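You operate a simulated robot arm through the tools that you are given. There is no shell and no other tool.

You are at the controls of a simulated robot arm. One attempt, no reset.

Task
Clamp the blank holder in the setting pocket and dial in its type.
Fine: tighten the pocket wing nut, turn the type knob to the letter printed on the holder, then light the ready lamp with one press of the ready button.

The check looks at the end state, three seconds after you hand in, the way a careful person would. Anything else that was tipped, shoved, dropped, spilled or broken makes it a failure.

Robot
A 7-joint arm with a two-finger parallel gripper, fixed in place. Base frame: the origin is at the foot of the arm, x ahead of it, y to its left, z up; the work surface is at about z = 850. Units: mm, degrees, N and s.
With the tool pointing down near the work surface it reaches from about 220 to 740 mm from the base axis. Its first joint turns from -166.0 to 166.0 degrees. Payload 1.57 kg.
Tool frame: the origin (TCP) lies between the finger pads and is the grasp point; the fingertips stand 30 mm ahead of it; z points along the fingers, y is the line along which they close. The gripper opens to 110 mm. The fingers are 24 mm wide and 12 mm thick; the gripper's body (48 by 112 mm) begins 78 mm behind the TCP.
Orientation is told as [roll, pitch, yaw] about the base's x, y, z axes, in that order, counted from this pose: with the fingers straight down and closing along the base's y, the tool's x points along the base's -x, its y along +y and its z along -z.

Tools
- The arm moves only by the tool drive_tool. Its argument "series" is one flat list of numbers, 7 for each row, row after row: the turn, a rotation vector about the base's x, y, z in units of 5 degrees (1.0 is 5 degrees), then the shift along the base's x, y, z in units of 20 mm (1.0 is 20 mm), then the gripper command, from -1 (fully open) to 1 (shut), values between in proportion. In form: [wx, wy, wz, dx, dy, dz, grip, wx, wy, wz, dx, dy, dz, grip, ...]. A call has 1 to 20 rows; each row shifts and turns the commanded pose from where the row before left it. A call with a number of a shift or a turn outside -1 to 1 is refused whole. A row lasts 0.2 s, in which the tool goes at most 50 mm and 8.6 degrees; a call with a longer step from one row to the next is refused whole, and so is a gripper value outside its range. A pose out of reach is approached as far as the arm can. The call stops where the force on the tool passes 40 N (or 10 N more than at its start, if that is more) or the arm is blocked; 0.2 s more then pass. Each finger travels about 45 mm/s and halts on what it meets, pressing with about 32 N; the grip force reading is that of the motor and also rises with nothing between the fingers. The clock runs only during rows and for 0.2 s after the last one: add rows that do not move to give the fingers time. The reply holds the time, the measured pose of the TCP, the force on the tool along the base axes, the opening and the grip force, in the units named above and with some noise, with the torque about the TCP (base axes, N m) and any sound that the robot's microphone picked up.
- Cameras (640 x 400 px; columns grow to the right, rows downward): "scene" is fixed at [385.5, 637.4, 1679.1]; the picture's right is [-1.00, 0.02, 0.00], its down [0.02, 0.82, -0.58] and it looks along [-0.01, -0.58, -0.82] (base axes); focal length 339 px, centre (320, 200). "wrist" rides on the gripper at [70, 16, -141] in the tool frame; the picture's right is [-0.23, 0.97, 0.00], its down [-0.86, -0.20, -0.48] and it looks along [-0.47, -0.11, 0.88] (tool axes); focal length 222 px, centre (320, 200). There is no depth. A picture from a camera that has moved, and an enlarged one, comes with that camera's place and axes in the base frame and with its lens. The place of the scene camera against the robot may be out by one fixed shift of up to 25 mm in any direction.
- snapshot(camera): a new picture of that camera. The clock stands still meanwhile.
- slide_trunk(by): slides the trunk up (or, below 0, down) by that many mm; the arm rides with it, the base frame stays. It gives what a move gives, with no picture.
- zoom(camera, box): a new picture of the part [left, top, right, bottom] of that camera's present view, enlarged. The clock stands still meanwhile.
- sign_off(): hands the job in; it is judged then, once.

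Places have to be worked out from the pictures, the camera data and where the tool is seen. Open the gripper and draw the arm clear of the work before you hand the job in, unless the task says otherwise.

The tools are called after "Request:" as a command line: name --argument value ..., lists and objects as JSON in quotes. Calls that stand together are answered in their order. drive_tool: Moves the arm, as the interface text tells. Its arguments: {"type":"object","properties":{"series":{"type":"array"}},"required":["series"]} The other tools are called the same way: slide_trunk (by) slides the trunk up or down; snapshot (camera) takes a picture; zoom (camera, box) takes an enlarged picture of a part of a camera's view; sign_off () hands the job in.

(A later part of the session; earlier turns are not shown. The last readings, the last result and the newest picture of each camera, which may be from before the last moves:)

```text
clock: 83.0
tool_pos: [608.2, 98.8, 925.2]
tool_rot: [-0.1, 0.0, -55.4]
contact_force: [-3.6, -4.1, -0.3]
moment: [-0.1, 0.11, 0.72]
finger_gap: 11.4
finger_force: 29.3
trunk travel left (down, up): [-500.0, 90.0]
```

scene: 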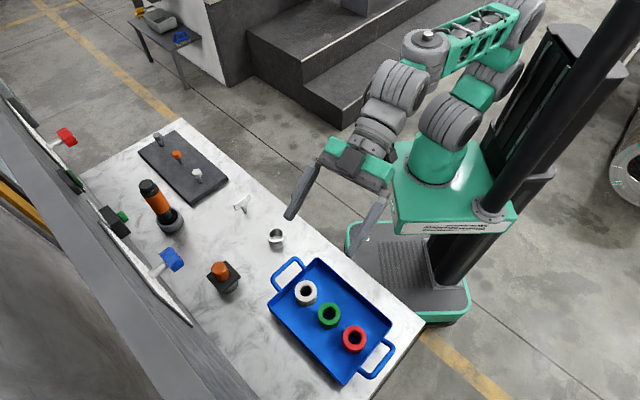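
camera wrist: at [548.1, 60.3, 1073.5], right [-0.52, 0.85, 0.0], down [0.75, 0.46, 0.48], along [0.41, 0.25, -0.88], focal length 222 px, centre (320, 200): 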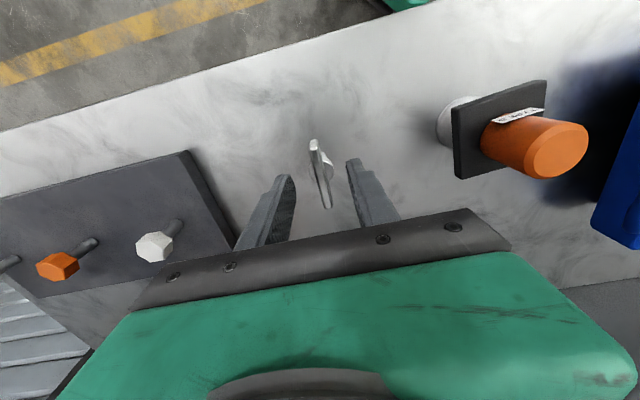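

The gap stays at 11.4 mm with 0.72 N·m reaction, so the nut is firmly against its stop (bar at ≈ −46°, i.e. 270° turned). I open and rise clear.

Request:
drive_tool --series '[0, 0, 0, 0, 0, 0, 0.2, 0, 0, 0, 0, 0, 0, 0, 0, 0, 0, 0, 0, 0, -0.2, 0, 0, 0, 0, 0, 0.5, -0.2, 0, 0, 0, 0, 0, 1, -0.2, 0, 0, 0, 0, 0, 1, -0.2, 0, 0, 0, 0, 0, 1, -0.2, 0, 0, 0, 0, 0, 1, -0.2, 0, 0, 0, 0, 0, 1, -0.2, 0, 0, 0, 0, 0, 1, -0.2, 0, 0, 0, 0, 0, 0, -0.2]'

Request:
zoom --camera "scene" --box '[220, 180, 300, 250]'

```text
clock: 85.4
tool_pos: [608.7, 99.5, 1055.3]
tool_rot: [0.0, 0.0, -55.4]
contact_force: [0.4, 0.1, -0.9]
moment: [-0.01, 0.03, -0.03]
finger_gap: 65.8
finger_force: 0.0
trunk travel left (down, up): [-500.0, 90.0]
```

```text
5.71 times, centred on (260, 215) of scene
camera zoom: at [385.5, 637.4, 1679.1], right [-1.0, 0.02, 0.0], down [0.02, 0.82, -0.58], along [-0.01, -0.58, -0.82], focal length 1939 px, centre (663, 114)
```

zoom: 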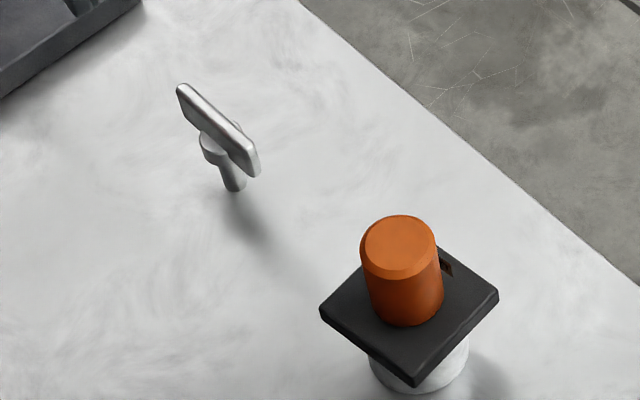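

The nut is done. Next is the TYPE knob on the panel: I move up and back over clear space while turning the yaw back to ~43°.

Request:
drive_tool --series '[0, 0, 0.984, -0.397, 0.375, 0.31, -1, 0, 0, 0.984, -0.397, 0.375, 0.31, -1, 0, 0, 0.984, -0.397, 0.375, 0.31, -1, 0, 0, 0.984, -0.397, 0.375, 0.31, -1, 0, 0, 0.984, -0.397, 0.375, 0.31, -1, 0, 0, 0.984, -0.397, 0.375, 0.31, -1, 0, 0, 0.984, -0.397, 0.375, 0.31, -1, 0, 0, 0.984, -0.397, 0.375, 0.31, -1, 0, 0, 0.984, -0.397, 0.375, 0.31, -1, 0, 0, 0.984, -0.397, 0.375, 0.31, -1, 0, 0, 0.984, -0.397, 0.375, 0.31, -1, 0, 0, 0.984, -0.397, 0.375, 0.31, -1, 0, 0, 0.984, -0.397, 0.375, 0.31, -1, 0, 0, 0.984, -0.397, 0.375, 0.31, -1, 0, 0, 0.984, -0.397, 0.375, 0.31, -1, 0, 0, 0.984, -0.397, 0.375, 0.31, -1, 0, 0, 0.984, -0.397, 0.375, 0.31, -1, 0, 0, 0.984, -0.397, 0.375, 0.31, -1, 0, 0, 0.984, -0.397, 0.375, 0.31, -1, 0, 0, 0.984, -0.397, 0.375, 0.31, -1]'

Request:
slide_trunk --by -150

```text
clock: 89.6
tool_pos: [452.0, 248.9, 1178.7]
tool_rot: [0.0, -0.1, 43.2]
contact_force: [0.2, -1.3, 0.8]
moment: [0.04, -0.02, -0.01]
finger_gap: 109.9
finger_force: 0.1
trunk travel left (down, up): [-500.0, 90.0]
```

```text
clock: 91.3
tool_pos: [450.8, 248.9, 1028.8]
tool_rot: [0.1, 0.0, 43.1]
contact_force: [0.5, 1.3, -1.4]
moment: [0.0, 0.02, 0.01]
finger_gap: 109.8
finger_force: 0.0
trunk travel left (down, up): [-350.0, 240.0]
```

Trunk is lowered for better posture. I now pitch the tool up by 60° while rising to z≈1140, to look at the TYPE dial.

Request:
drive_tool --series '[0.682, -0.731, 0, 0.125, 0.21, 0.46, -1, 0.682, -0.731, 0, 0.125, 0.21, 0.46, -1, 0.682, -0.731, 0, 0.125, 0.21, 0.46, -1, 0.682, -0.731, 0, 0.125, 0.21, 0.46, -1, 0.682, -0.731, 0, 0.125, 0.21, 0.46, -1, 0.682, -0.731, 0, 0.125, 0.21, 0.46, -1, 0.682, -0.731, 0, 0.125, 0.21, 0.46, -1, 0.682, -0.731, 0, 0.125, 0.21, 0.46, -1, 0.682, -0.731, 0, 0.125, 0.21, 0.46, -1, 0.682, -0.731, 0, 0.125, 0.21, 0.46, -1, 0.682, -0.731, 0, 0.125, 0.21, 0.46, -1, 0.682, -0.731, 0, 0.125, 0.21, 0.46, -1, 0, 0, 0, 0, 0, 0, -1]'

Request:
snapshot --camera "wrist"

```text
clock: 94.1
tool_pos: [482.3, 298.5, 1140.7]
tool_rot: [-0.1, -60.1, 43.1]
contact_force: [-0.1, -0.1, 0.4]
moment: [-0.01, -0.02, 0.04]
finger_gap: 110.0
finger_force: 0.0
trunk travel left (down, up): [-350.0, 240.0]
```

```text
taken
camera wrist: at [355.5, 203.2, 1149.2], right [-0.58, 0.79, 0.2], down [0.14, -0.14, 0.98], along [0.8, 0.6, -0.03], focal length 222 px, centre (320, 200)
```

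wrist: 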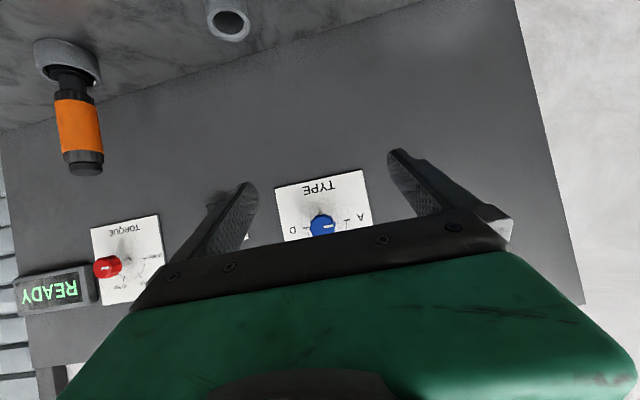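

The posture works and the TYPE dial lies between the fingers. I zoom in.

Request:
zoom --camera "wrist" --box '[260, 160, 390, 250]'

```text
4.44 times, centred on (325, 205) of wrist
camera zoom: at [355.5, 203.2, 1149.2], right [-0.58, 0.79, 0.2], down [0.14, -0.14, 0.98], along [0.8, 0.6, -0.03], focal length 987 px, centre (298, 178)
```

zoom: 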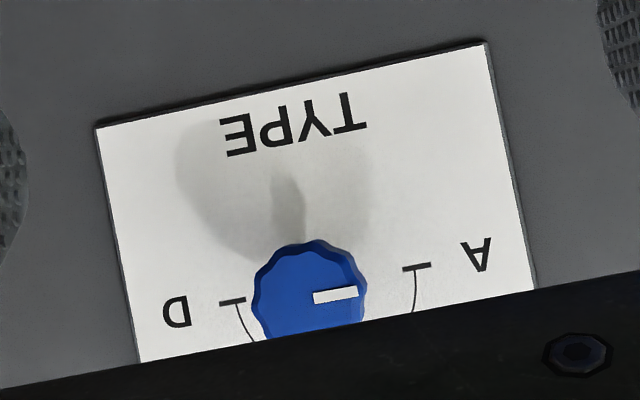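

The pointer now points at A, so it must go 180° clockwise (over the top) to D. The knob centre is near [632,408,1180] (n≈740, t≈−134). I level the tool to horizontal in front of it at a safe distance.

Request:
drive_tool --series '[0.682, -0.731, 0, 0.395, 0.115, 0.33, -1, 0.682, -0.731, 0, 0.395, 0.115, 0.33, -1, 0.682, -0.731, 0, 0.395, 0.115, 0.33, -1, 0.682, -0.731, 0, 0.395, 0.115, 0.33, -1, 0.682, -0.731, 0, 0.395, 0.115, 0.33, -1, 0.682, -0.731, 0, 0.395, 0.115, 0.33, -1, 0, 0, 0, 0, 0, 0, -1]'

Request:
snapshot --camera "wrist"

Request:
snapshot --camera "scene"

```text
clock: 95.7
tool_pos: [528.7, 314.1, 1180.6]
tool_rot: [-128.9, -89.8, 171.9]
contact_force: [-0.1, -0.5, 0.3]
moment: [0.02, -0.01, 0.02]
finger_gap: 109.8
finger_force: 0.1
trunk travel left (down, up): [-350.0, 240.0]
```

```text
taken
camera wrist: at [414.8, 227.4, 1108.7], right [-0.66, 0.71, 0.23], down [-0.21, -0.47, 0.85], along [0.72, 0.52, 0.47], focal length 222 px, centre (320, 200)
```

wrist: 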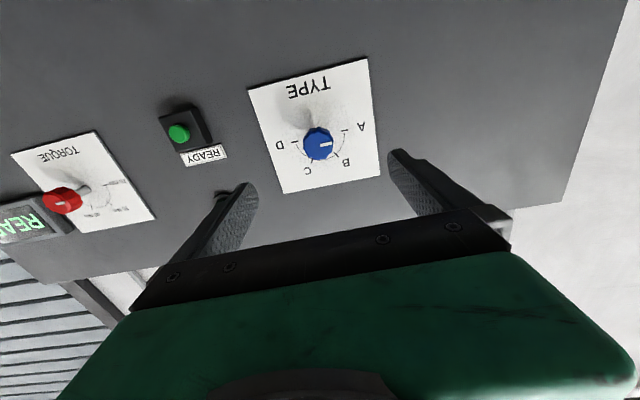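

```text
taken
```

scene: 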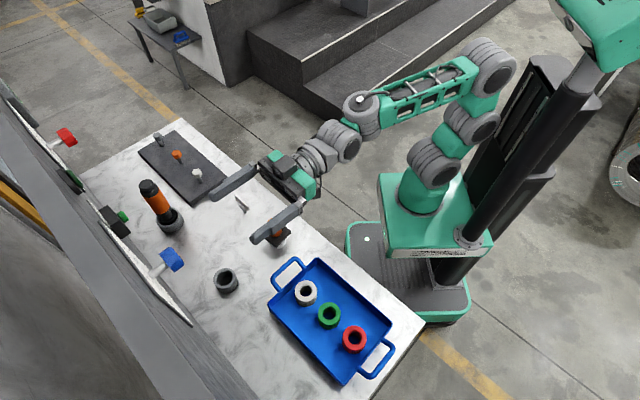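

The tool is horizontal, facing the knob. I zoom in on the knob to refine alignment.

Request:
zoom --camera "wrist" --box '[260, 90, 380, 190]'

Request:
zoom --camera "wrist" --box '[150, 90, 250, 200]'

```text
4.00 times, centred on (320, 140) of wrist
camera zoom: at [414.8, 227.4, 1108.7], right [-0.66, 0.71, 0.23], down [-0.21, -0.47, 0.85], along [0.72, 0.52, 0.47], focal length 888 px, centre (320, 440)
```

zoom: 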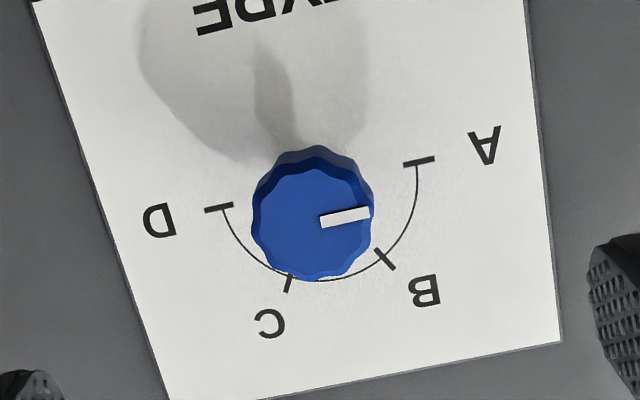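

```text
3.64 times, centred on (200, 145) of wrist
camera zoom: at [414.8, 227.4, 1108.7], right [-0.66, 0.71, 0.23], down [-0.21, -0.47, 0.85], along [0.72, 0.52, 0.47], focal length 808 px, centre (756, 400)
```

zoom: 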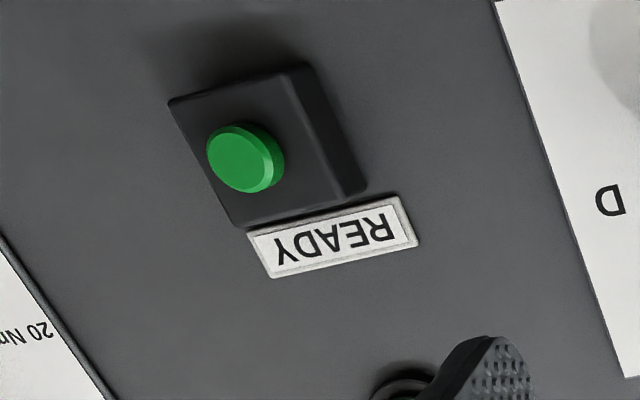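

I judge the knob axis at t≈−135, z≈1179.5, front face n≈730. I correct by ~3 mm and rotate the tool −90° about its own axis, so the following 180° turn stays within the wrist's range, and look from that side for a cross-check.

Request:
drive_tool --series '[-0.731, -0.682, 0, 0.1, -0.105, -0.05, -1, -0.731, -0.682, 0, 0, 0, 0, -1, -0.731, -0.682, 0, 0, 0, 0, -1, -0.731, -0.682, 0, 0, 0, 0, -1, -0.731, -0.682, 0, 0, 0, 0, -1, -0.731, -0.682, 0, 0, 0, 0, -1, -0.731, -0.682, 0, 0, 0, 0, -1, -0.731, -0.682, 0, 0, 0, 0, -1, -0.731, -0.682, 0, 0, 0, 0, -1, -0.731, -0.682, 0, 0, 0, 0, -1, -0.731, -0.682, 0, 0, 0, 0, -1, -0.731, -0.682, 0, 0, 0, 0, -1, -0.731, -0.682, 0, 0, 0, 0, -1, -0.731, -0.682, 0, 0, 0, 0, -1, -0.731, -0.682, 0, 0, 0, 0, -1, -0.731, -0.682, 0, 0, 0, 0, -1, -0.731, -0.682, 0, 0, 0, 0, -1, -0.731, -0.682, 0, 0, 0, 0, -1, 0, 0, 0, 0, 0, 0, -1]'

Request:
snapshot --camera "wrist"

Request:
zoom --camera "wrist" --box '[260, 90, 380, 190]'

```text
clock: 99.7
tool_pos: [530.1, 311.1, 1177.9]
tool_rot: [-90.0, 0.0, 133.0]
contact_force: [-0.2, 0.6, -0.1]
moment: [0.01, -0.01, -0.01]
finger_gap: 110.2
finger_force: 0.0
trunk travel left (down, up): [-350.0, 240.0]
```

```text
taken
camera wrist: at [475.5, 163.2, 1161.1], right [-0.15, 0.17, -0.97], down [-0.93, 0.3, 0.2], along [0.32, 0.94, 0.11], focal length 222 px, centre (320, 200)
```

wrist: 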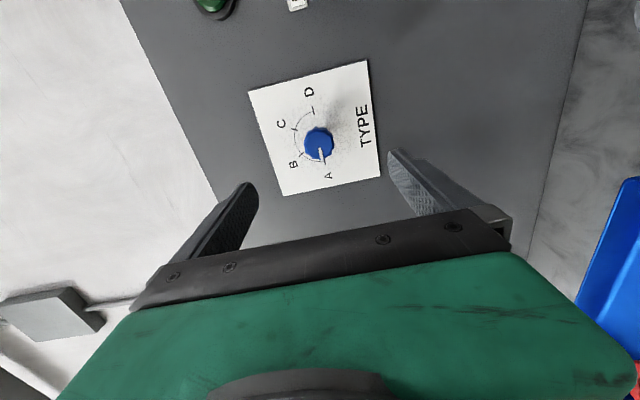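

```text
4.00 times, centred on (320, 140) of wrist
camera zoom: at [475.5, 163.2, 1161.1], right [-0.15, 0.17, -0.97], down [-0.93, 0.3, 0.2], along [0.32, 0.94, 0.11], focal length 888 px, centre (320, 440)
```

zoom: 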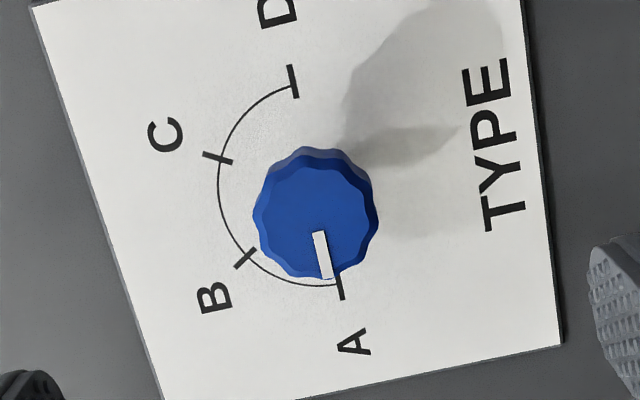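

Both views agree: knob axis t≈−134.5, z≈1180.5, face ≈130 mm ahead of the TCP. I apply the small correction and advance 80 mm, then check.

Request:
drive_tool --series '[0, 0, 0, 0.703, 0.702, 0.05, -1, 0, 0, 0, 0.72, 0.684, 0, -1, 0, 0, 0, 0.72, 0.684, 0, -1, 0, 0, 0, 0.72, 0.684, 0, -1, 0, 0, 0, 0, 0, 0, -1]'

Request:
snapshot --camera "wrist"

Request:
zoom --camera "wrist" --box '[240, 100, 400, 220]'

Request:
zoom --camera "scene" --box '[120, 200, 240, 300]'

```text
clock: 100.9
tool_pos: [588.5, 365.9, 1178.9]
tool_rot: [-89.9, 0.0, 132.9]
contact_force: [0.2, -0.2, 0.9]
moment: [0.06, -0.03, 0.03]
finger_gap: 109.9
finger_force: 0.1
trunk travel left (down, up): [-350.0, 240.0]
```

```text
taken
camera wrist: at [533.2, 218.0, 1161.8], right [-0.16, 0.17, -0.97], down [-0.93, 0.3, 0.2], along [0.32, 0.94, 0.11], focal length 222 px, centre (320, 200)
```

wrist: 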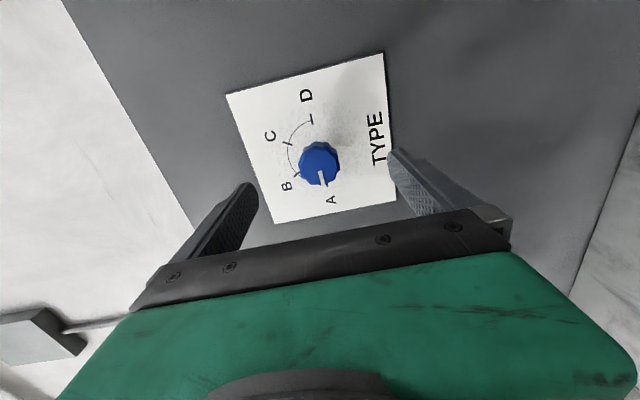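

```text
3.33 times, centred on (320, 160) of wrist
camera zoom: at [533.2, 218.0, 1161.8], right [-0.16, 0.17, -0.97], down [-0.93, 0.3, 0.2], along [0.32, 0.94, 0.11], focal length 740 px, centre (320, 333)
```

zoom: 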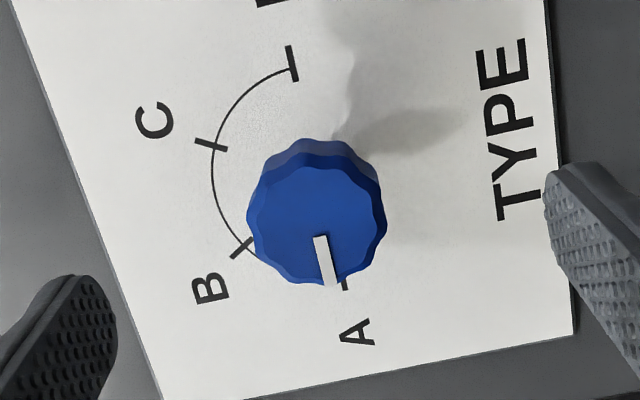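

```text
4.00 times, centred on (180, 250) of scene
camera zoom: at [385.5, 637.4, 1679.1], right [-1.0, 0.02, 0.0], down [0.02, 0.82, -0.58], along [-0.01, -0.58, -0.82], focal length 1357 px, centre (880, 0)
```

zoom: 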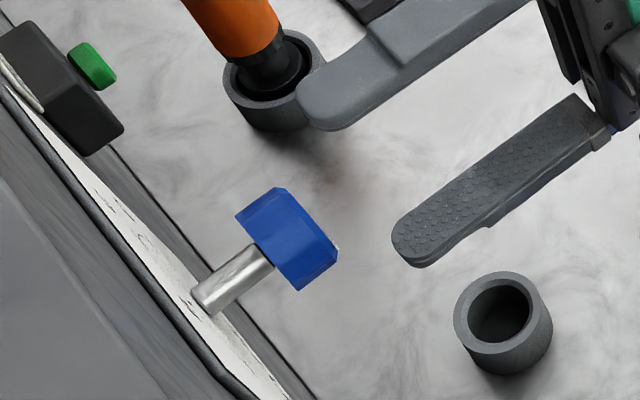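

Wrist-view geometry shows the knob on the tool axis within ~1 mm. I advance the last 38 mm with the fingers open above and below the knob.

Request:
drive_tool --series '[0, 0, 0, 0.7, 0.66, 0.02, -1, 0, 0, 0, 0.69, 0.65, 0, -1, 0, 0, 0, 0, 0, 0, -1]'

Request:
zoom --camera "wrist" --box '[220, 100, 420, 240]'

Request:
zoom --camera "scene" --box '[120, 200, 240, 300]'

```text
clock: 101.7
tool_pos: [616.9, 393.1, 1180.7]
tool_rot: [-90.0, -0.1, 133.0]
contact_force: [-0.7, -0.9, -0.4]
moment: [-0.01, 0.0, 0.0]
finger_gap: 110.0
finger_force: 0.0
trunk travel left (down, up): [-350.0, 240.0]
```

```text
2.86 times, centred on (320, 170) of wrist
camera zoom: at [560.6, 244.5, 1162.7], right [-0.16, 0.17, -0.97], down [-0.93, 0.3, 0.2], along [0.32, 0.94, 0.11], focal length 635 px, centre (320, 286)
```

zoom: 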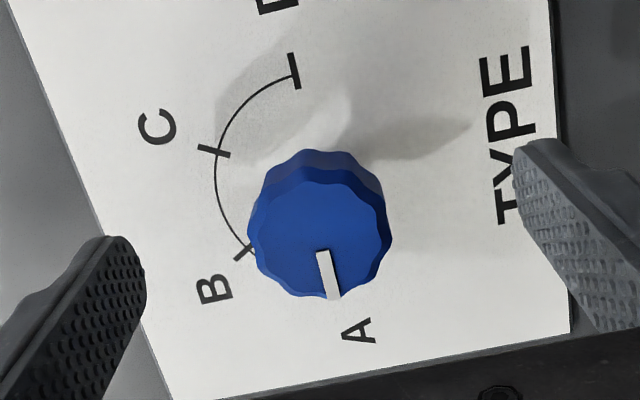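

```text
4.00 times, centred on (180, 250) of scene
camera zoom: at [385.5, 637.4, 1679.1], right [-1.0, 0.02, 0.0], down [0.02, 0.82, -0.58], along [-0.01, -0.58, -0.82], focal length 1357 px, centre (880, 0)
```

zoom: 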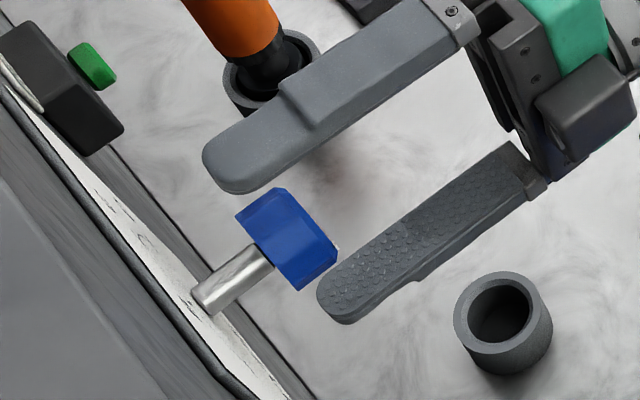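

The fingertips overlap the knob's depth by ~18 mm above and below. I close the gripper on it.

Request:
drive_tool --series '[0, 0, 0, 0, 0, 0, 0, 0, 0, 0, 0, 0, 0, 0.4, 0, 0, 0, 0, 0, 0, 1, 0, 0, 0, 0, 0, 0, 1, 0, 0, 0, 0, 0, 0, 1, 0, 0, 0, 0, 0, 0, 1]'

Request:
zoom --camera "wrist" --box '[220, 100, 420, 240]'

Request:
zoom --camera "scene" --box '[120, 200, 240, 300]'

```text
clock: 103.1
tool_pos: [615.3, 392.3, 1180.2]
tool_rot: [-90.0, 0.0, 133.0]
contact_force: [-0.1, 0.1, -1.8]
moment: [0.15, -0.18, 0.0]
finger_gap: 37.8
finger_force: 28.1
trunk travel left (down, up): [-350.0, 240.0]
```

```text
2.86 times, centred on (320, 170) of wrist
camera zoom: at [560.3, 244.2, 1162.4], right [-0.16, 0.17, -0.97], down [-0.93, 0.3, 0.2], along [0.32, 0.94, 0.11], focal length 635 px, centre (320, 286)
```

zoom: 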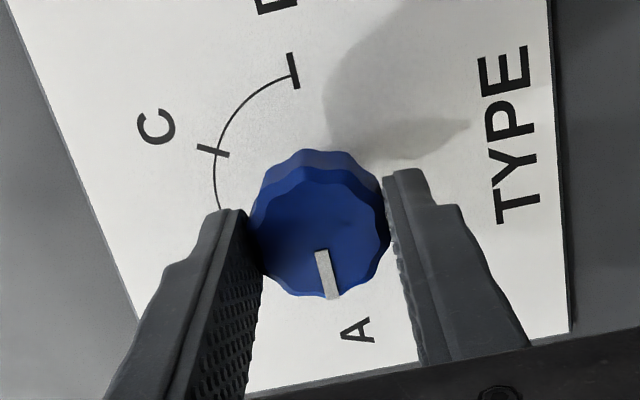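

```text
4.00 times, centred on (180, 250) of scene
camera zoom: at [385.5, 637.4, 1679.1], right [-1.0, 0.02, 0.0], down [0.02, 0.82, -0.58], along [-0.01, -0.58, -0.82], focal length 1357 px, centre (880, 0)
```

zoom: 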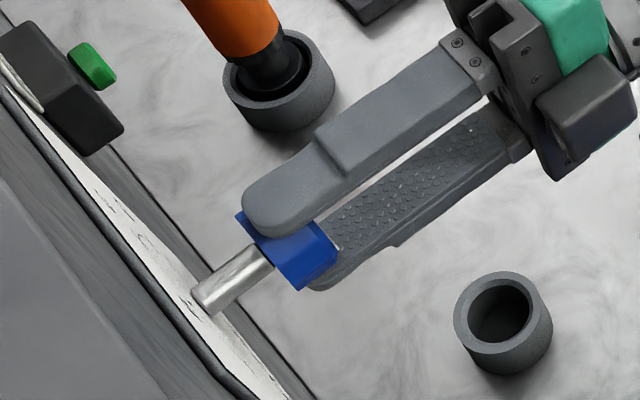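

The knob is gripped centrally (gap 37.8 mm, small forces). I turn it clockwise, 20° first, and check.

Request:
drive_tool --series '[0.585, 0.546, 0, 0, 0, 0, 1, 0.585, 0.546, 0, 0, 0, 0, 1, 0.585, 0.546, 0, 0, 0, 0, 1, 0.585, 0.546, 0, 0, 0, 0, 1, 0.585, 0.546, 0, 0, 0, 0, 1, 0, 0, 0, 0, 0, 0, 1]'

Request:
zoom --camera "wrist" --box '[220, 100, 420, 240]'

```text
clock: 104.5
tool_pos: [615.3, 393.4, 1180.6]
tool_rot: [-90.1, -20.1, 133.1]
contact_force: [3.3, 1.1, 3.9]
moment: [-0.43, 0.41, -0.01]
finger_gap: 37.8
finger_force: 43.3
trunk travel left (down, up): [-350.0, 240.0]
```

```text
2.86 times, centred on (320, 170) of wrist
camera zoom: at [553.7, 251.4, 1139.9], right [-0.37, 0.4, -0.84], down [-0.85, 0.21, 0.48], along [0.37, 0.89, 0.26], focal length 635 px, centre (320, 286)
```

zoom: 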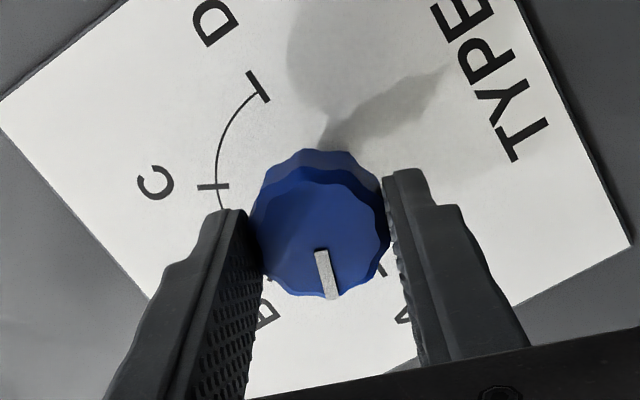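

The knob turns with the tool. I continue clockwise.

Request:
drive_tool --series '[0.585, 0.546, 0, 0, 0, 0, 1, 0.585, 0.546, 0, 0, 0, 0, 1, 0.585, 0.546, 0, 0, 0, 0, 1, 0.585, 0.546, 0, 0, 0, 0, 1, 0.585, 0.546, 0, 0, 0, 0, 1, 0.585, 0.546, 0, 0, 0, 0, 1, 0.585, 0.546, 0, 0, 0, 0, 1, 0.585, 0.546, 0, 0, 0, 0, 1, 0.585, 0.546, 0, 0, 0, 0, 1, 0.585, 0.546, 0, 0, 0, 0, 1, 0.585, 0.546, 0, 0, 0, 0, 1, 0.585, 0.546, 0, 0, 0, 0, 1, 0.585, 0.546, 0, 0, 0, 0, 1, 0.585, 0.546, 0, 0, 0, 0, 1, 0.585, 0.546, 0, 0, 0, 0, 1, 0, 0, 0, 0, 0, 0, 1]'

Request:
zoom --camera "wrist" --box '[220, 100, 420, 240]'

```text
clock: 107.9
tool_pos: [617.0, 390.2, 1180.9]
tool_rot: [-90.6, -80.1, 133.7]
contact_force: [9.6, -0.5, 13.2]
moment: [-0.01, -0.02, 0.5]
finger_gap: 38.0
finger_force: 43.3
trunk travel left (down, up): [-350.0, 240.0]
```

```text
2.86 times, centred on (320, 170) of wrist
camera zoom: at [510.8, 297.3, 1108.2], right [-0.68, 0.73, 0.06], down [-0.32, -0.36, 0.88], along [0.66, 0.58, 0.48], focal length 635 px, centre (320, 286)
```

zoom: 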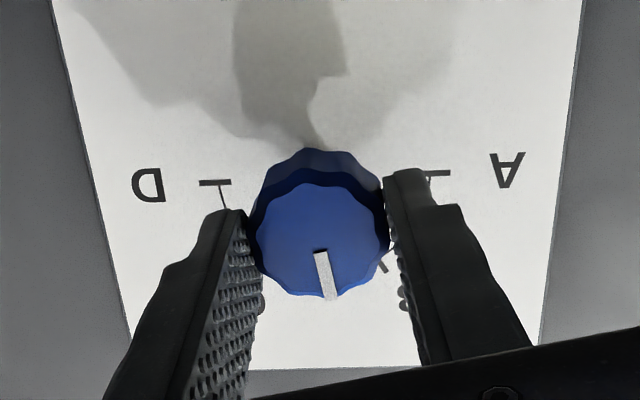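

80° done; a side load of ~15 N (upward and to the right) shows ~1 mm eccentricity. I relieve it by a small shift and continue turning.

Request:
drive_tool --series '[0, 0, 0, 0.03, -0.02, 0.06, 1, 0.585, 0.546, 0, 0, 0, 0, 1, 0.585, 0.546, 0, 0, 0, 0, 1, 0.585, 0.546, 0, 0, 0, 0, 1, 0.585, 0.546, 0, 0, 0, 0, 1, 0.585, 0.546, 0, 0, 0, 0, 1, 0.585, 0.546, 0, 0, 0, 0, 1, 0.585, 0.546, 0, 0, 0, 0, 1, 0.585, 0.546, 0, 0, 0, 0, 1, 0.585, 0.546, 0, 0, 0, 0, 1, 0.585, 0.546, 0, 0, 0, 0, 1, 0.585, 0.546, 0, 0, 0, 0, 1, 0.585, 0.546, 0, 0, 0, 0, 1, 0, 0, 0, 0, 0, 0, 1]'

Request:
zoom --camera "wrist" --box '[220, 100, 420, 240]'

```text
clock: 110.9
tool_pos: [617.3, 391.6, 1180.8]
tool_rot: [89.9, -52.0, -46.8]
contact_force: [2.1, -5.8, -1.4]
moment: [0.3, -0.25, 0.54]
finger_gap: 38.0
finger_force: 43.6
trunk travel left (down, up): [-350.0, 240.0]
```

```text
2.86 times, centred on (320, 170) of wrist
camera zoom: at [475.9, 334.3, 1135.0], right [-0.43, 0.46, 0.78], down [0.12, -0.83, 0.55], along [0.9, 0.33, 0.3], focal length 635 px, centre (320, 286)
```

zoom: 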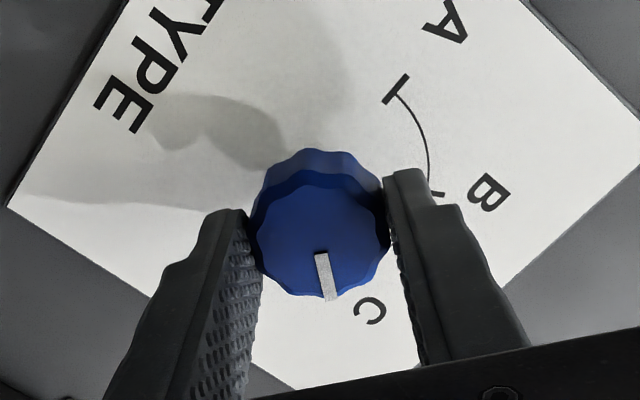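

128° done with low side load. I do the remaining 52°.

Request:
drive_tool --series '[0.585, 0.546, 0, 0, 0, 0, 1, 0.585, 0.546, 0, 0, 0, 0, 1, 0.585, 0.546, 0, 0, 0, 0, 1, 0.585, 0.546, 0, 0, 0, 0, 1, 0.585, 0.546, 0, 0, 0, 0, 1, 0.585, 0.546, 0, 0, 0, 0, 1, 0.585, 0.546, 0, 0, 0, 0, 1, 0.585, 0.546, 0, 0, 0, 0, 1, 0.585, 0.546, 0, 0, 0, 0, 1, 0.585, 0.546, 0, 0, 0, 0, 1, 0.585, 0.546, 0, 0, 0, 0, 1, 0.585, 0.546, 0, 0, 0, 0, 1, 0.585, 0.546, 0, 0, 0, 0, 1, 0, 0, 0, 0, 0, 0, 1]'

Request:
zoom --camera "wrist" --box '[220, 100, 420, 240]'

```text
clock: 113.9
tool_pos: [617.0, 389.9, 1181.3]
tool_rot: [89.8, 0.0, -46.9]
contact_force: [-4.2, -11.3, -13.3]
moment: [-0.47, -0.59, -0.09]
finger_gap: 37.5
finger_force: 43.5
trunk travel left (down, up): [-350.0, 240.0]
```

```text
2.86 times, centred on (320, 170) of wrist
camera zoom: at [466.7, 344.5, 1195.5], right [0.16, -0.16, 0.97], down [0.23, -0.95, -0.2], along [0.96, 0.26, -0.11], focal length 635 px, centre (320, 286)
```

zoom: 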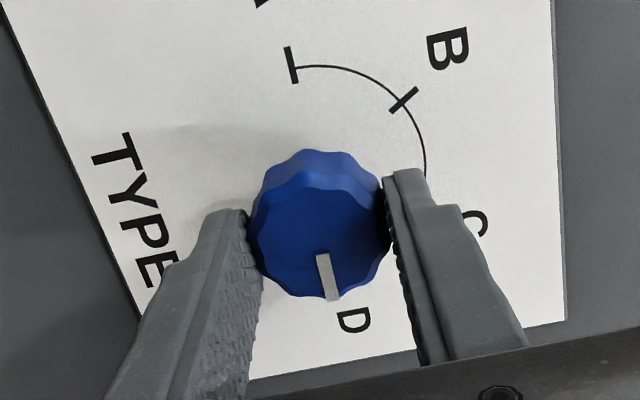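

The pointer is now at D and a −0.75 N·m reaction shows the knob is at its end position. I relieve the side load slightly, open the gripper, and look before backing off.

Request:
drive_tool --series '[0, 0, 0, 0, -0.03, -0.04, 1, 0, 0, 0, 0, 0, 0, 1, 0, 0, 0, 0, 0, 0, 0.2, 0, 0, 0, 0, 0, 0, 0, 0, 0, 0, 0, 0, 0, -0.5, 0, 0, 0, 0, 0, 0, -1, 0, 0, 0, 0, 0, 0, -1, 0, 0, 0, 0, 0, 0, -1]'

Request:
zoom --camera "wrist" --box '[220, 100, 420, 240]'

```text
clock: 115.7
tool_pos: [615.4, 392.1, 1180.1]
tool_rot: [90.1, -0.1, -47.0]
contact_force: [0.1, -1.1, 0.1]
moment: [-0.04, -0.01, 0.01]
finger_gap: 109.9
finger_force: 0.0
trunk travel left (down, up): [-350.0, 240.0]
```

```text
2.86 times, centred on (320, 170) of wrist
camera zoom: at [466.0, 344.9, 1195.7], right [0.15, -0.16, 0.97], down [0.23, -0.95, -0.2], along [0.96, 0.26, -0.11], focal length 635 px, centre (320, 286)
```

zoom: 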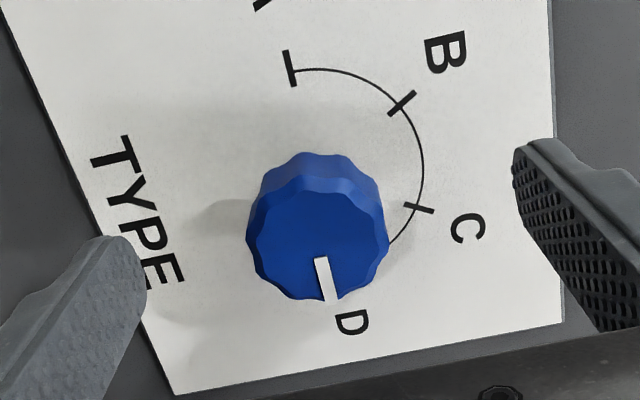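

The knob points at D. I back straight off from the knob by 100 mm before doing anything else.

Request:
drive_tool --series '[0, 0, 0, -0.4, -0.375, 0, -1, 0, 0, 0, -0.73, -0.683, 0, -1, 0, 0, 0, -0.73, -0.683, 0, -1, 0, 0, 0, -0.73, -0.683, 0, -1, 0, 0, 0, -0.73, -0.683, 0, -1, 0, 0, 0, -0.73, -0.683, 0, -1, 0, 0, 0, 0, 0, 0, -1]'

Request:
snapshot --camera "wrist"

Request:
zoom --camera "wrist" --box '[260, 90, 380, 190]'

```text
clock: 117.3
tool_pos: [534.8, 314.8, 1180.2]
tool_rot: [90.0, -0.1, -46.9]
contact_force: [0.3, -0.5, 0.7]
moment: [0.01, -0.02, 0.0]
finger_gap: 110.1
finger_force: 0.2
trunk travel left (down, up): [-350.0, 240.0]
```

```text
taken
camera wrist: at [384.5, 268.4, 1195.2], right [0.15, -0.16, 0.97], down [0.23, -0.95, -0.2], along [0.96, 0.26, -0.11], focal length 222 px, centre (320, 200)
```

wrist: 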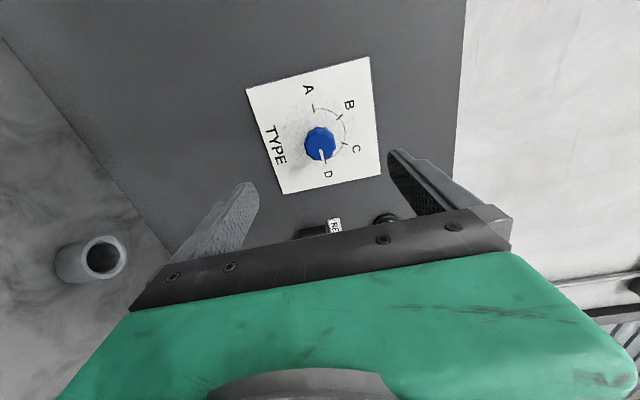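

```text
4.00 times, centred on (320, 140) of wrist
camera zoom: at [384.5, 268.4, 1195.2], right [0.15, -0.16, 0.97], down [0.23, -0.95, -0.2], along [0.96, 0.26, -0.11], focal length 888 px, centre (320, 440)
```

zoom: 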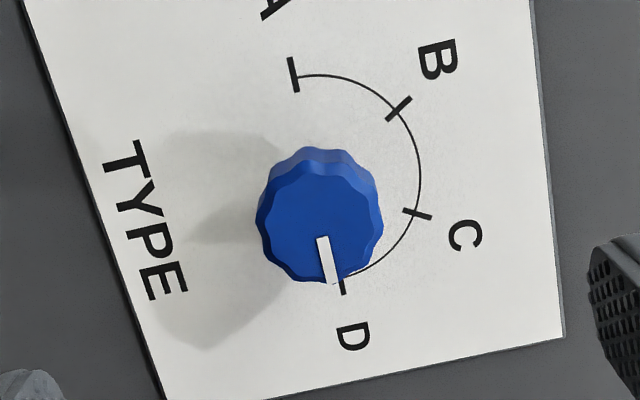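

The pointer sits exactly on the D mark. Now I go to the READY button (estimated face at n≈760, t≈−313, z≈1131): I turn the tool back −90°, close the fingers and move in front of it at a safe distance.

Request:
drive_tool --series '[-0.731, -0.682, 0, 0.366, -0.333, -0.136, -1, -0.731, -0.682, 0, 0.366, -0.333, -0.136, -0.5, -0.731, -0.682, 0, 0.366, -0.333, -0.136, 0, -0.731, -0.682, 0, 0.366, -0.333, -0.136, 1, -0.731, -0.682, 0, 0.366, -0.333, -0.136, 1, -0.731, -0.682, 0, 0.366, -0.333, -0.136, 1, -0.731, -0.682, 0, 0.366, -0.333, -0.136, 1, -0.731, -0.682, 0, 0.366, -0.333, -0.136, 1, -0.731, -0.682, 0, 0.366, -0.333, -0.136, 1, -0.731, -0.682, 0, 0.366, -0.333, -0.136, 1, -0.731, -0.682, 0, 0.366, -0.333, -0.136, 1, -0.731, -0.682, 0, 0.366, -0.333, -0.136, 1, -0.731, -0.682, 0, 0.366, -0.333, -0.136, 1, -0.731, -0.682, 0, 0.366, -0.333, -0.136, 1, -0.731, -0.682, 0, 0.366, -0.333, -0.136, 1, -0.731, -0.682, 0, 0.366, -0.333, -0.136, 1, -0.731, -0.682, 0, 0.366, -0.333, -0.136, 1, -0.731, -0.682, 0, 0.366, -0.333, -0.136, 1, 0, 0, 0, 0, 0, 0, 1]'

Request:
snapshot --camera "wrist"

Request:
snapshot --camera "scene"

```text
clock: 121.3
tool_pos: [667.5, 194.4, 1132.7]
tool_rot: [-21.2, -89.9, 64.3]
contact_force: [-0.5, 0.5, 0.5]
moment: [0.0, -0.02, 0.01]
finger_gap: 0.3
finger_force: 21.3
trunk travel left (down, up): [-350.0, 240.0]
```

```text
taken
camera wrist: at [552.9, 109.4, 1061.4], right [-0.66, 0.71, 0.23], down [-0.21, -0.47, 0.86], along [0.72, 0.52, 0.47], focal length 222 px, centre (320, 200)
```

wrist: 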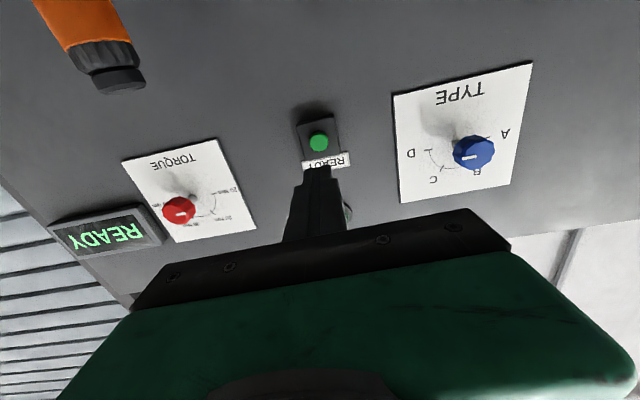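

```text
taken
```

scene: 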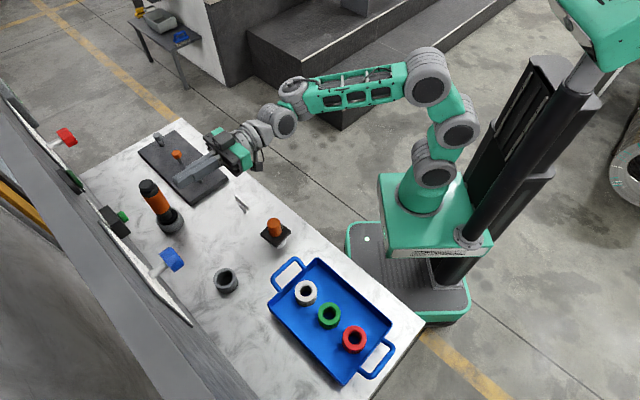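

The button is straight ahead between the view of the closed fingers. I zoom to refine its position and see the lamp.

Request:
zoom --camera "wrist" --box '[270, 95, 370, 225]'

Request:
zoom --camera "scene" --box '[80, 150, 240, 270]'

```text
3.08 times, centred on (320, 160) of wrist
camera zoom: at [552.9, 109.4, 1061.4], right [-0.66, 0.71, 0.23], down [-0.21, -0.47, 0.86], along [0.72, 0.52, 0.47], focal length 684 px, centre (320, 323)
```

zoom: 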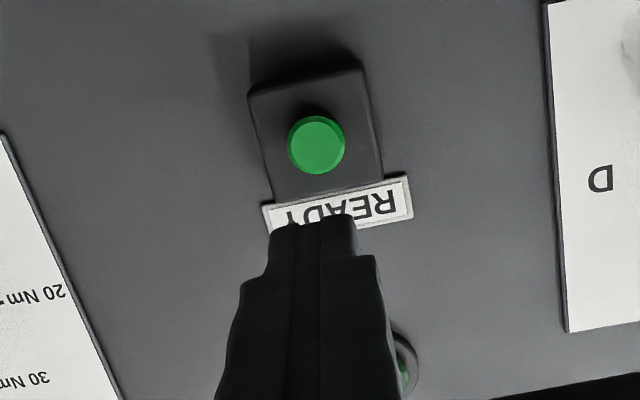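

```text
3.33 times, centred on (160, 210) of scene
camera zoom: at [385.5, 637.4, 1679.1], right [-1.0, 0.02, 0.0], down [0.02, 0.82, -0.58], along [-0.01, -0.58, -0.82], focal length 1131 px, centre (853, 167)
```

zoom: 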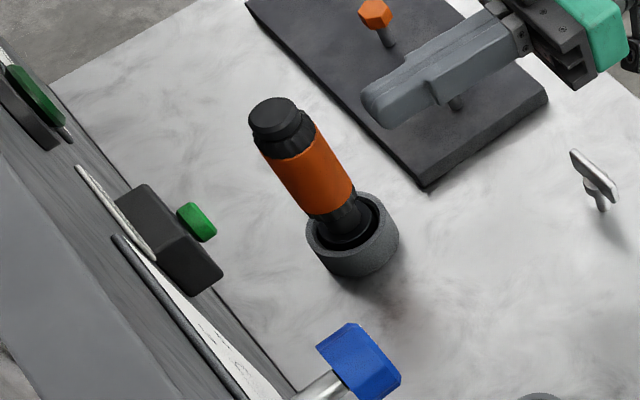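

The button (24 mm across) is on the tool axis within ~2 mm. I shift ~1 mm and advance 95 mm, stopping about 15–20 mm short of the button for a last check.

Request:
drive_tool --series '[0, 0, 0, 0.72, 0.62, 0, 1, 0, 0, 0, 0.694, 0.649, 0, 1, 0, 0, 0, 0.694, 0.649, 0, 1, 0, 0, 0, 0.694, 0.649, 0, 1, 0, 0, 0, 0.694, 0.649, 0, 1, 0, 0, 0, 0, 0, 0, 1]'

Request:
zoom --camera "wrist" --box '[250, 95, 390, 225]'

Request:
zoom --camera "scene" --box '[80, 170, 200, 270]'

```text
clock: 122.7
tool_pos: [736.8, 258.5, 1131.4]
tool_rot: [27.7, -89.9, 15.3]
contact_force: [-0.2, -0.1, -0.7]
moment: [0.02, 0.03, -0.01]
finger_gap: 0.1
finger_force: 21.8
trunk travel left (down, up): [-350.0, 240.0]
```

```text
3.08 times, centred on (320, 160) of wrist
camera zoom: at [622.5, 174.1, 1060.7], right [-0.66, 0.71, 0.23], down [-0.21, -0.47, 0.86], along [0.72, 0.52, 0.47], focal length 684 px, centre (320, 323)
```

zoom: 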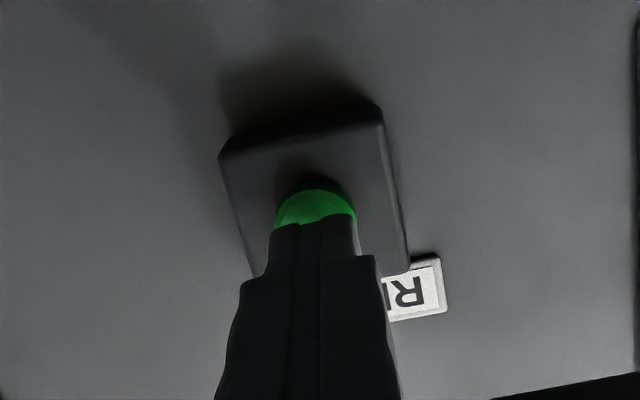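

```text
4.00 times, centred on (140, 220) of scene
camera zoom: at [385.5, 637.4, 1679.1], right [-1.0, 0.02, 0.0], down [0.02, 0.82, -0.58], along [-0.01, -0.58, -0.82], focal length 1357 px, centre (1040, 120)
```

zoom: 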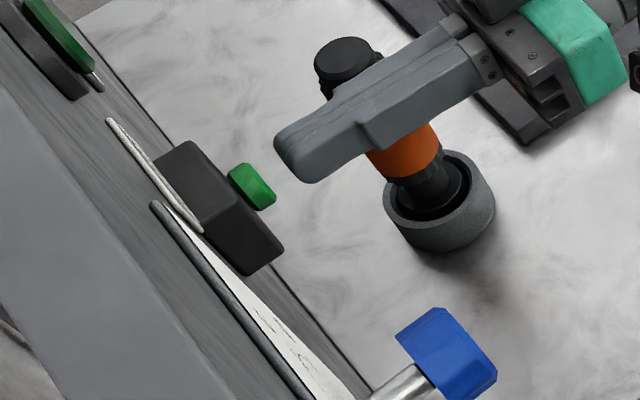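

Closed fingertips are aligned with the button, about 18 mm short. I advance 14 mm slowly and read the force.

Request:
drive_tool --series '[0, 0, 0, 0.128, 0.12, 0, 1, 0, 0, 0, 0.128, 0.12, 0, 1, 0, 0, 0, 0.128, 0.12, 0, 1, 0, 0, 0, 0.128, 0.12, 0, 1, 0, 0, 0, 0, 0, 0, 1]'

Request:
zoom --camera "scene" --box '[100, 180, 180, 250]'

```text
clock: 123.9
tool_pos: [746.6, 269.9, 1132.1]
tool_rot: [16.7, -89.9, 26.4]
contact_force: [-2.6, -1.0, 0.1]
moment: [0.01, 0.0, 0.04]
finger_gap: 0.1
finger_force: 21.3
trunk travel left (down, up): [-350.0, 240.0]
```

```text
5.71 times, centred on (140, 215) of scene
camera zoom: at [385.5, 637.4, 1679.1], right [-1.0, 0.02, 0.0], down [0.02, 0.82, -0.58], along [-0.01, -0.58, -0.82], focal length 1939 px, centre (1349, 114)
```

zoom: 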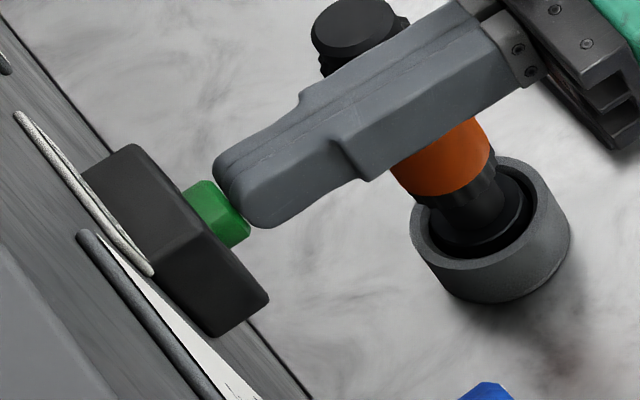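

Contact with the button is just beginning (−2.8 N). I press on in one smooth push of 1 mm per row, stopping by force.

Request:
drive_tool --series '[0, 0, 0, 0.0365, 0.0342, 0, 1, 0, 0, 0, 0.0365, 0.0342, 0, 1, 0, 0, 0, 0.0365, 0.0342, 0, 1, 0, 0, 0, 0.0365, 0.0342, 0, 1, 0, 0, 0, 0.0365, 0.0342, 0, 1, 0, 0, 0, 0, 0, 0, 1]'

Request:
zoom --camera "scene" --box '[60, 150, 180, 250]'

Request:
zoom --camera "wrist" --box '[250, 95, 410, 240]'

```text
clock: 125.3
tool_pos: [751.4, 272.8, 1132.9]
tool_rot: [31.2, -89.9, 11.8]
contact_force: [-5.5, -4.2, -1.2]
moment: [-0.02, 0.03, 0.08]
finger_gap: 0.0
finger_force: 21.2
trunk travel left (down, up): [-350.0, 240.0]
heard: click
```

```text
4.00 times, centred on (120, 200) of scene
camera zoom: at [385.5, 637.4, 1679.1], right [-1.0, 0.02, 0.0], down [0.02, 0.82, -0.58], along [-0.01, -0.58, -0.82], focal length 1357 px, centre (1120, 200)
```

zoom: 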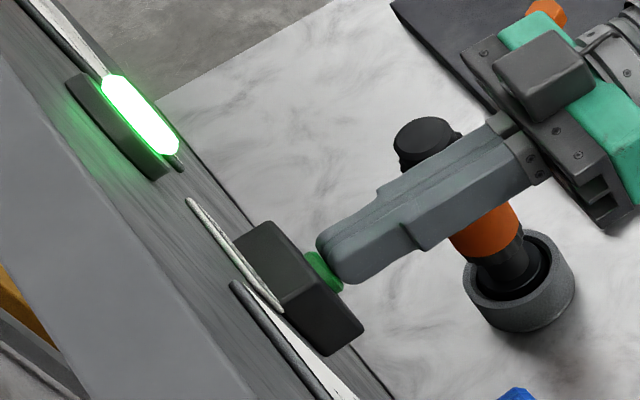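

```text
2.76 times, centred on (330, 168) of wrist
camera zoom: at [636.4, 186.3, 1061.4], right [-0.66, 0.71, 0.23], down [-0.21, -0.47, 0.86], along [0.72, 0.52, 0.47], focal length 613 px, centre (292, 290)
```

zoom: 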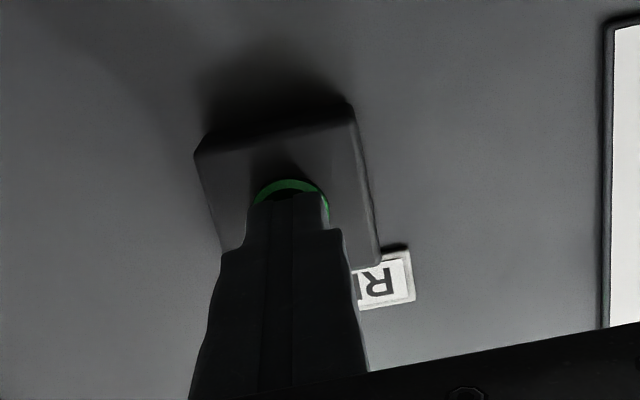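

A click was heard and the ready lamp is brightly lit. I retreat straight back from the button at once.

Request:
drive_tool --series '[0, 0, 0, -0.365, -0.342, 0, 1, 0, 0, 0, -0.73, -0.683, 0, 1, 0, 0, 0, -0.73, -0.683, 0, 1, 0, 0, 0, -0.73, -0.683, 0, 1, 0, 0, 0, -0.73, -0.683, 0, 1, 0, 0, 0, -0.73, -0.683, 0, 1, 0, 0, 0, -0.73, -0.683, 0, 1, 0, 0, 0, 0, 0, 0, 1]'

Request:
snapshot --camera "wrist"

Request:
snapshot --camera "scene"

```text
clock: 127.1
tool_pos: [656.1, 182.9, 1132.3]
tool_rot: [12.6, -89.9, 30.5]
contact_force: [0.4, 0.7, 0.4]
moment: [-0.01, 0.02, 0.01]
finger_gap: 0.2
finger_force: 21.3
trunk travel left (down, up): [-350.0, 240.0]
```

```text
taken
camera wrist: at [541.4, 97.2, 1060.9], right [-0.66, 0.71, 0.23], down [-0.21, -0.47, 0.86], along [0.72, 0.52, 0.47], focal length 222 px, centre (320, 200)
```

wrist: 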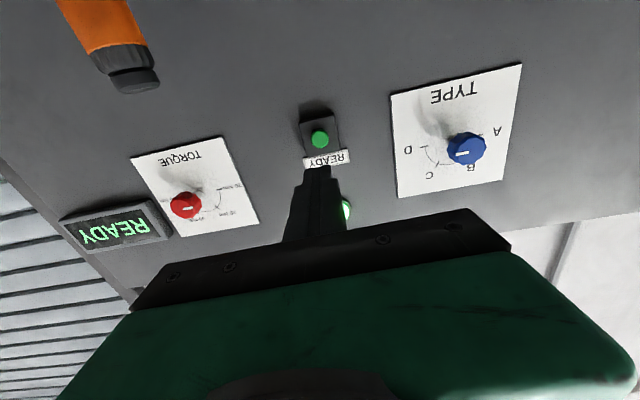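

```text
taken
```

scene: 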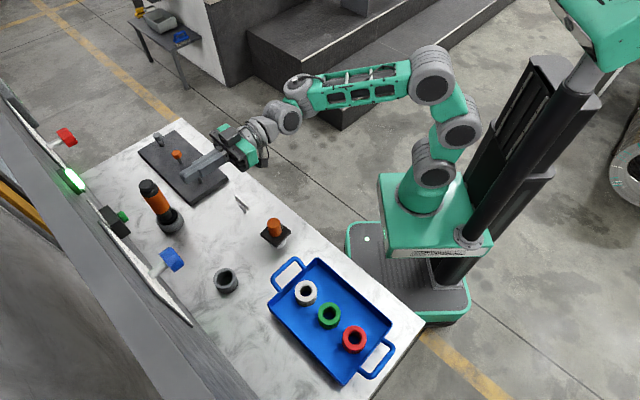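

The lamp stays lit after release. I draw the arm back and up, clear of the work, pitching the tool down, and open the gripper.

Request:
drive_tool --series '[0, 0, 0, -0.733, -0.5, 0.3, 1, -0.683, 0.73, 0, -0.733, -0.4, 0.3, 0, -0.683, 0.73, 0, -0.733, -0.2, 0.3, -1, -0.683, 0.73, 0, -0.733, -0.1, 0.3, -1, -0.683, 0.73, 0, -0.733, 0, 0.3, -1, -0.683, 0.73, 0, -0.733, 0, 0.3, -1, -0.683, 0.73, 0, -0.733, 0, 0.3, -1, -0.683, 0.73, 0, -0.733, 0, 0.3, -1, -0.683, 0.73, 0, -0.733, 0, 0.3, -1, -0.683, 0.73, 0, -0.733, 0, 0.3, -1, 0, 0, 0, 0, 0, 0, -1]'

Request:
snapshot --camera "wrist"

Request:
snapshot --camera "scene"

```text
clock: 129.5
tool_pos: [508.4, 159.1, 1192.4]
tool_rot: [-0.1, -45.0, 43.1]
contact_force: [-0.2, -1.3, -0.3]
moment: [0.01, 0.01, -0.02]
finger_gap: 110.4
finger_force: 0.0
trunk travel left (down, up): [-350.0, 240.0]
```

```text
taken
camera wrist: at [388.8, 68.4, 1242.0], right [-0.55, 0.82, 0.16], down [0.33, 0.04, 0.94], along [0.77, 0.57, -0.29], focal length 222 px, centre (320, 200)
```

wrist: 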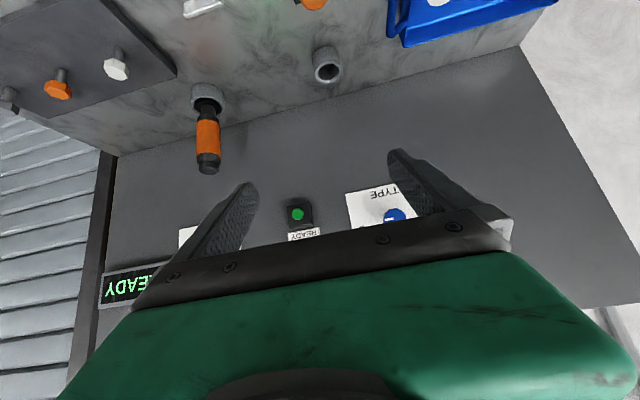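

```text
taken
```

scene: 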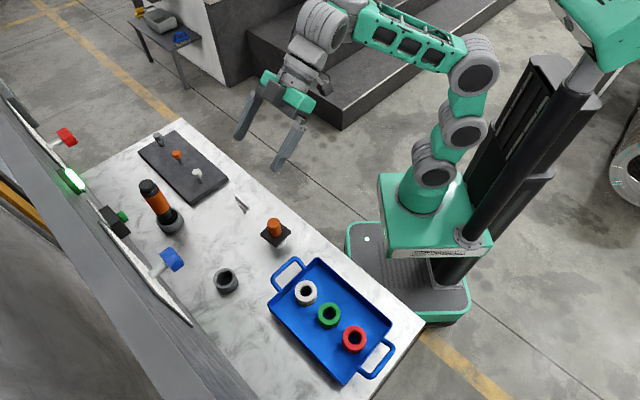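

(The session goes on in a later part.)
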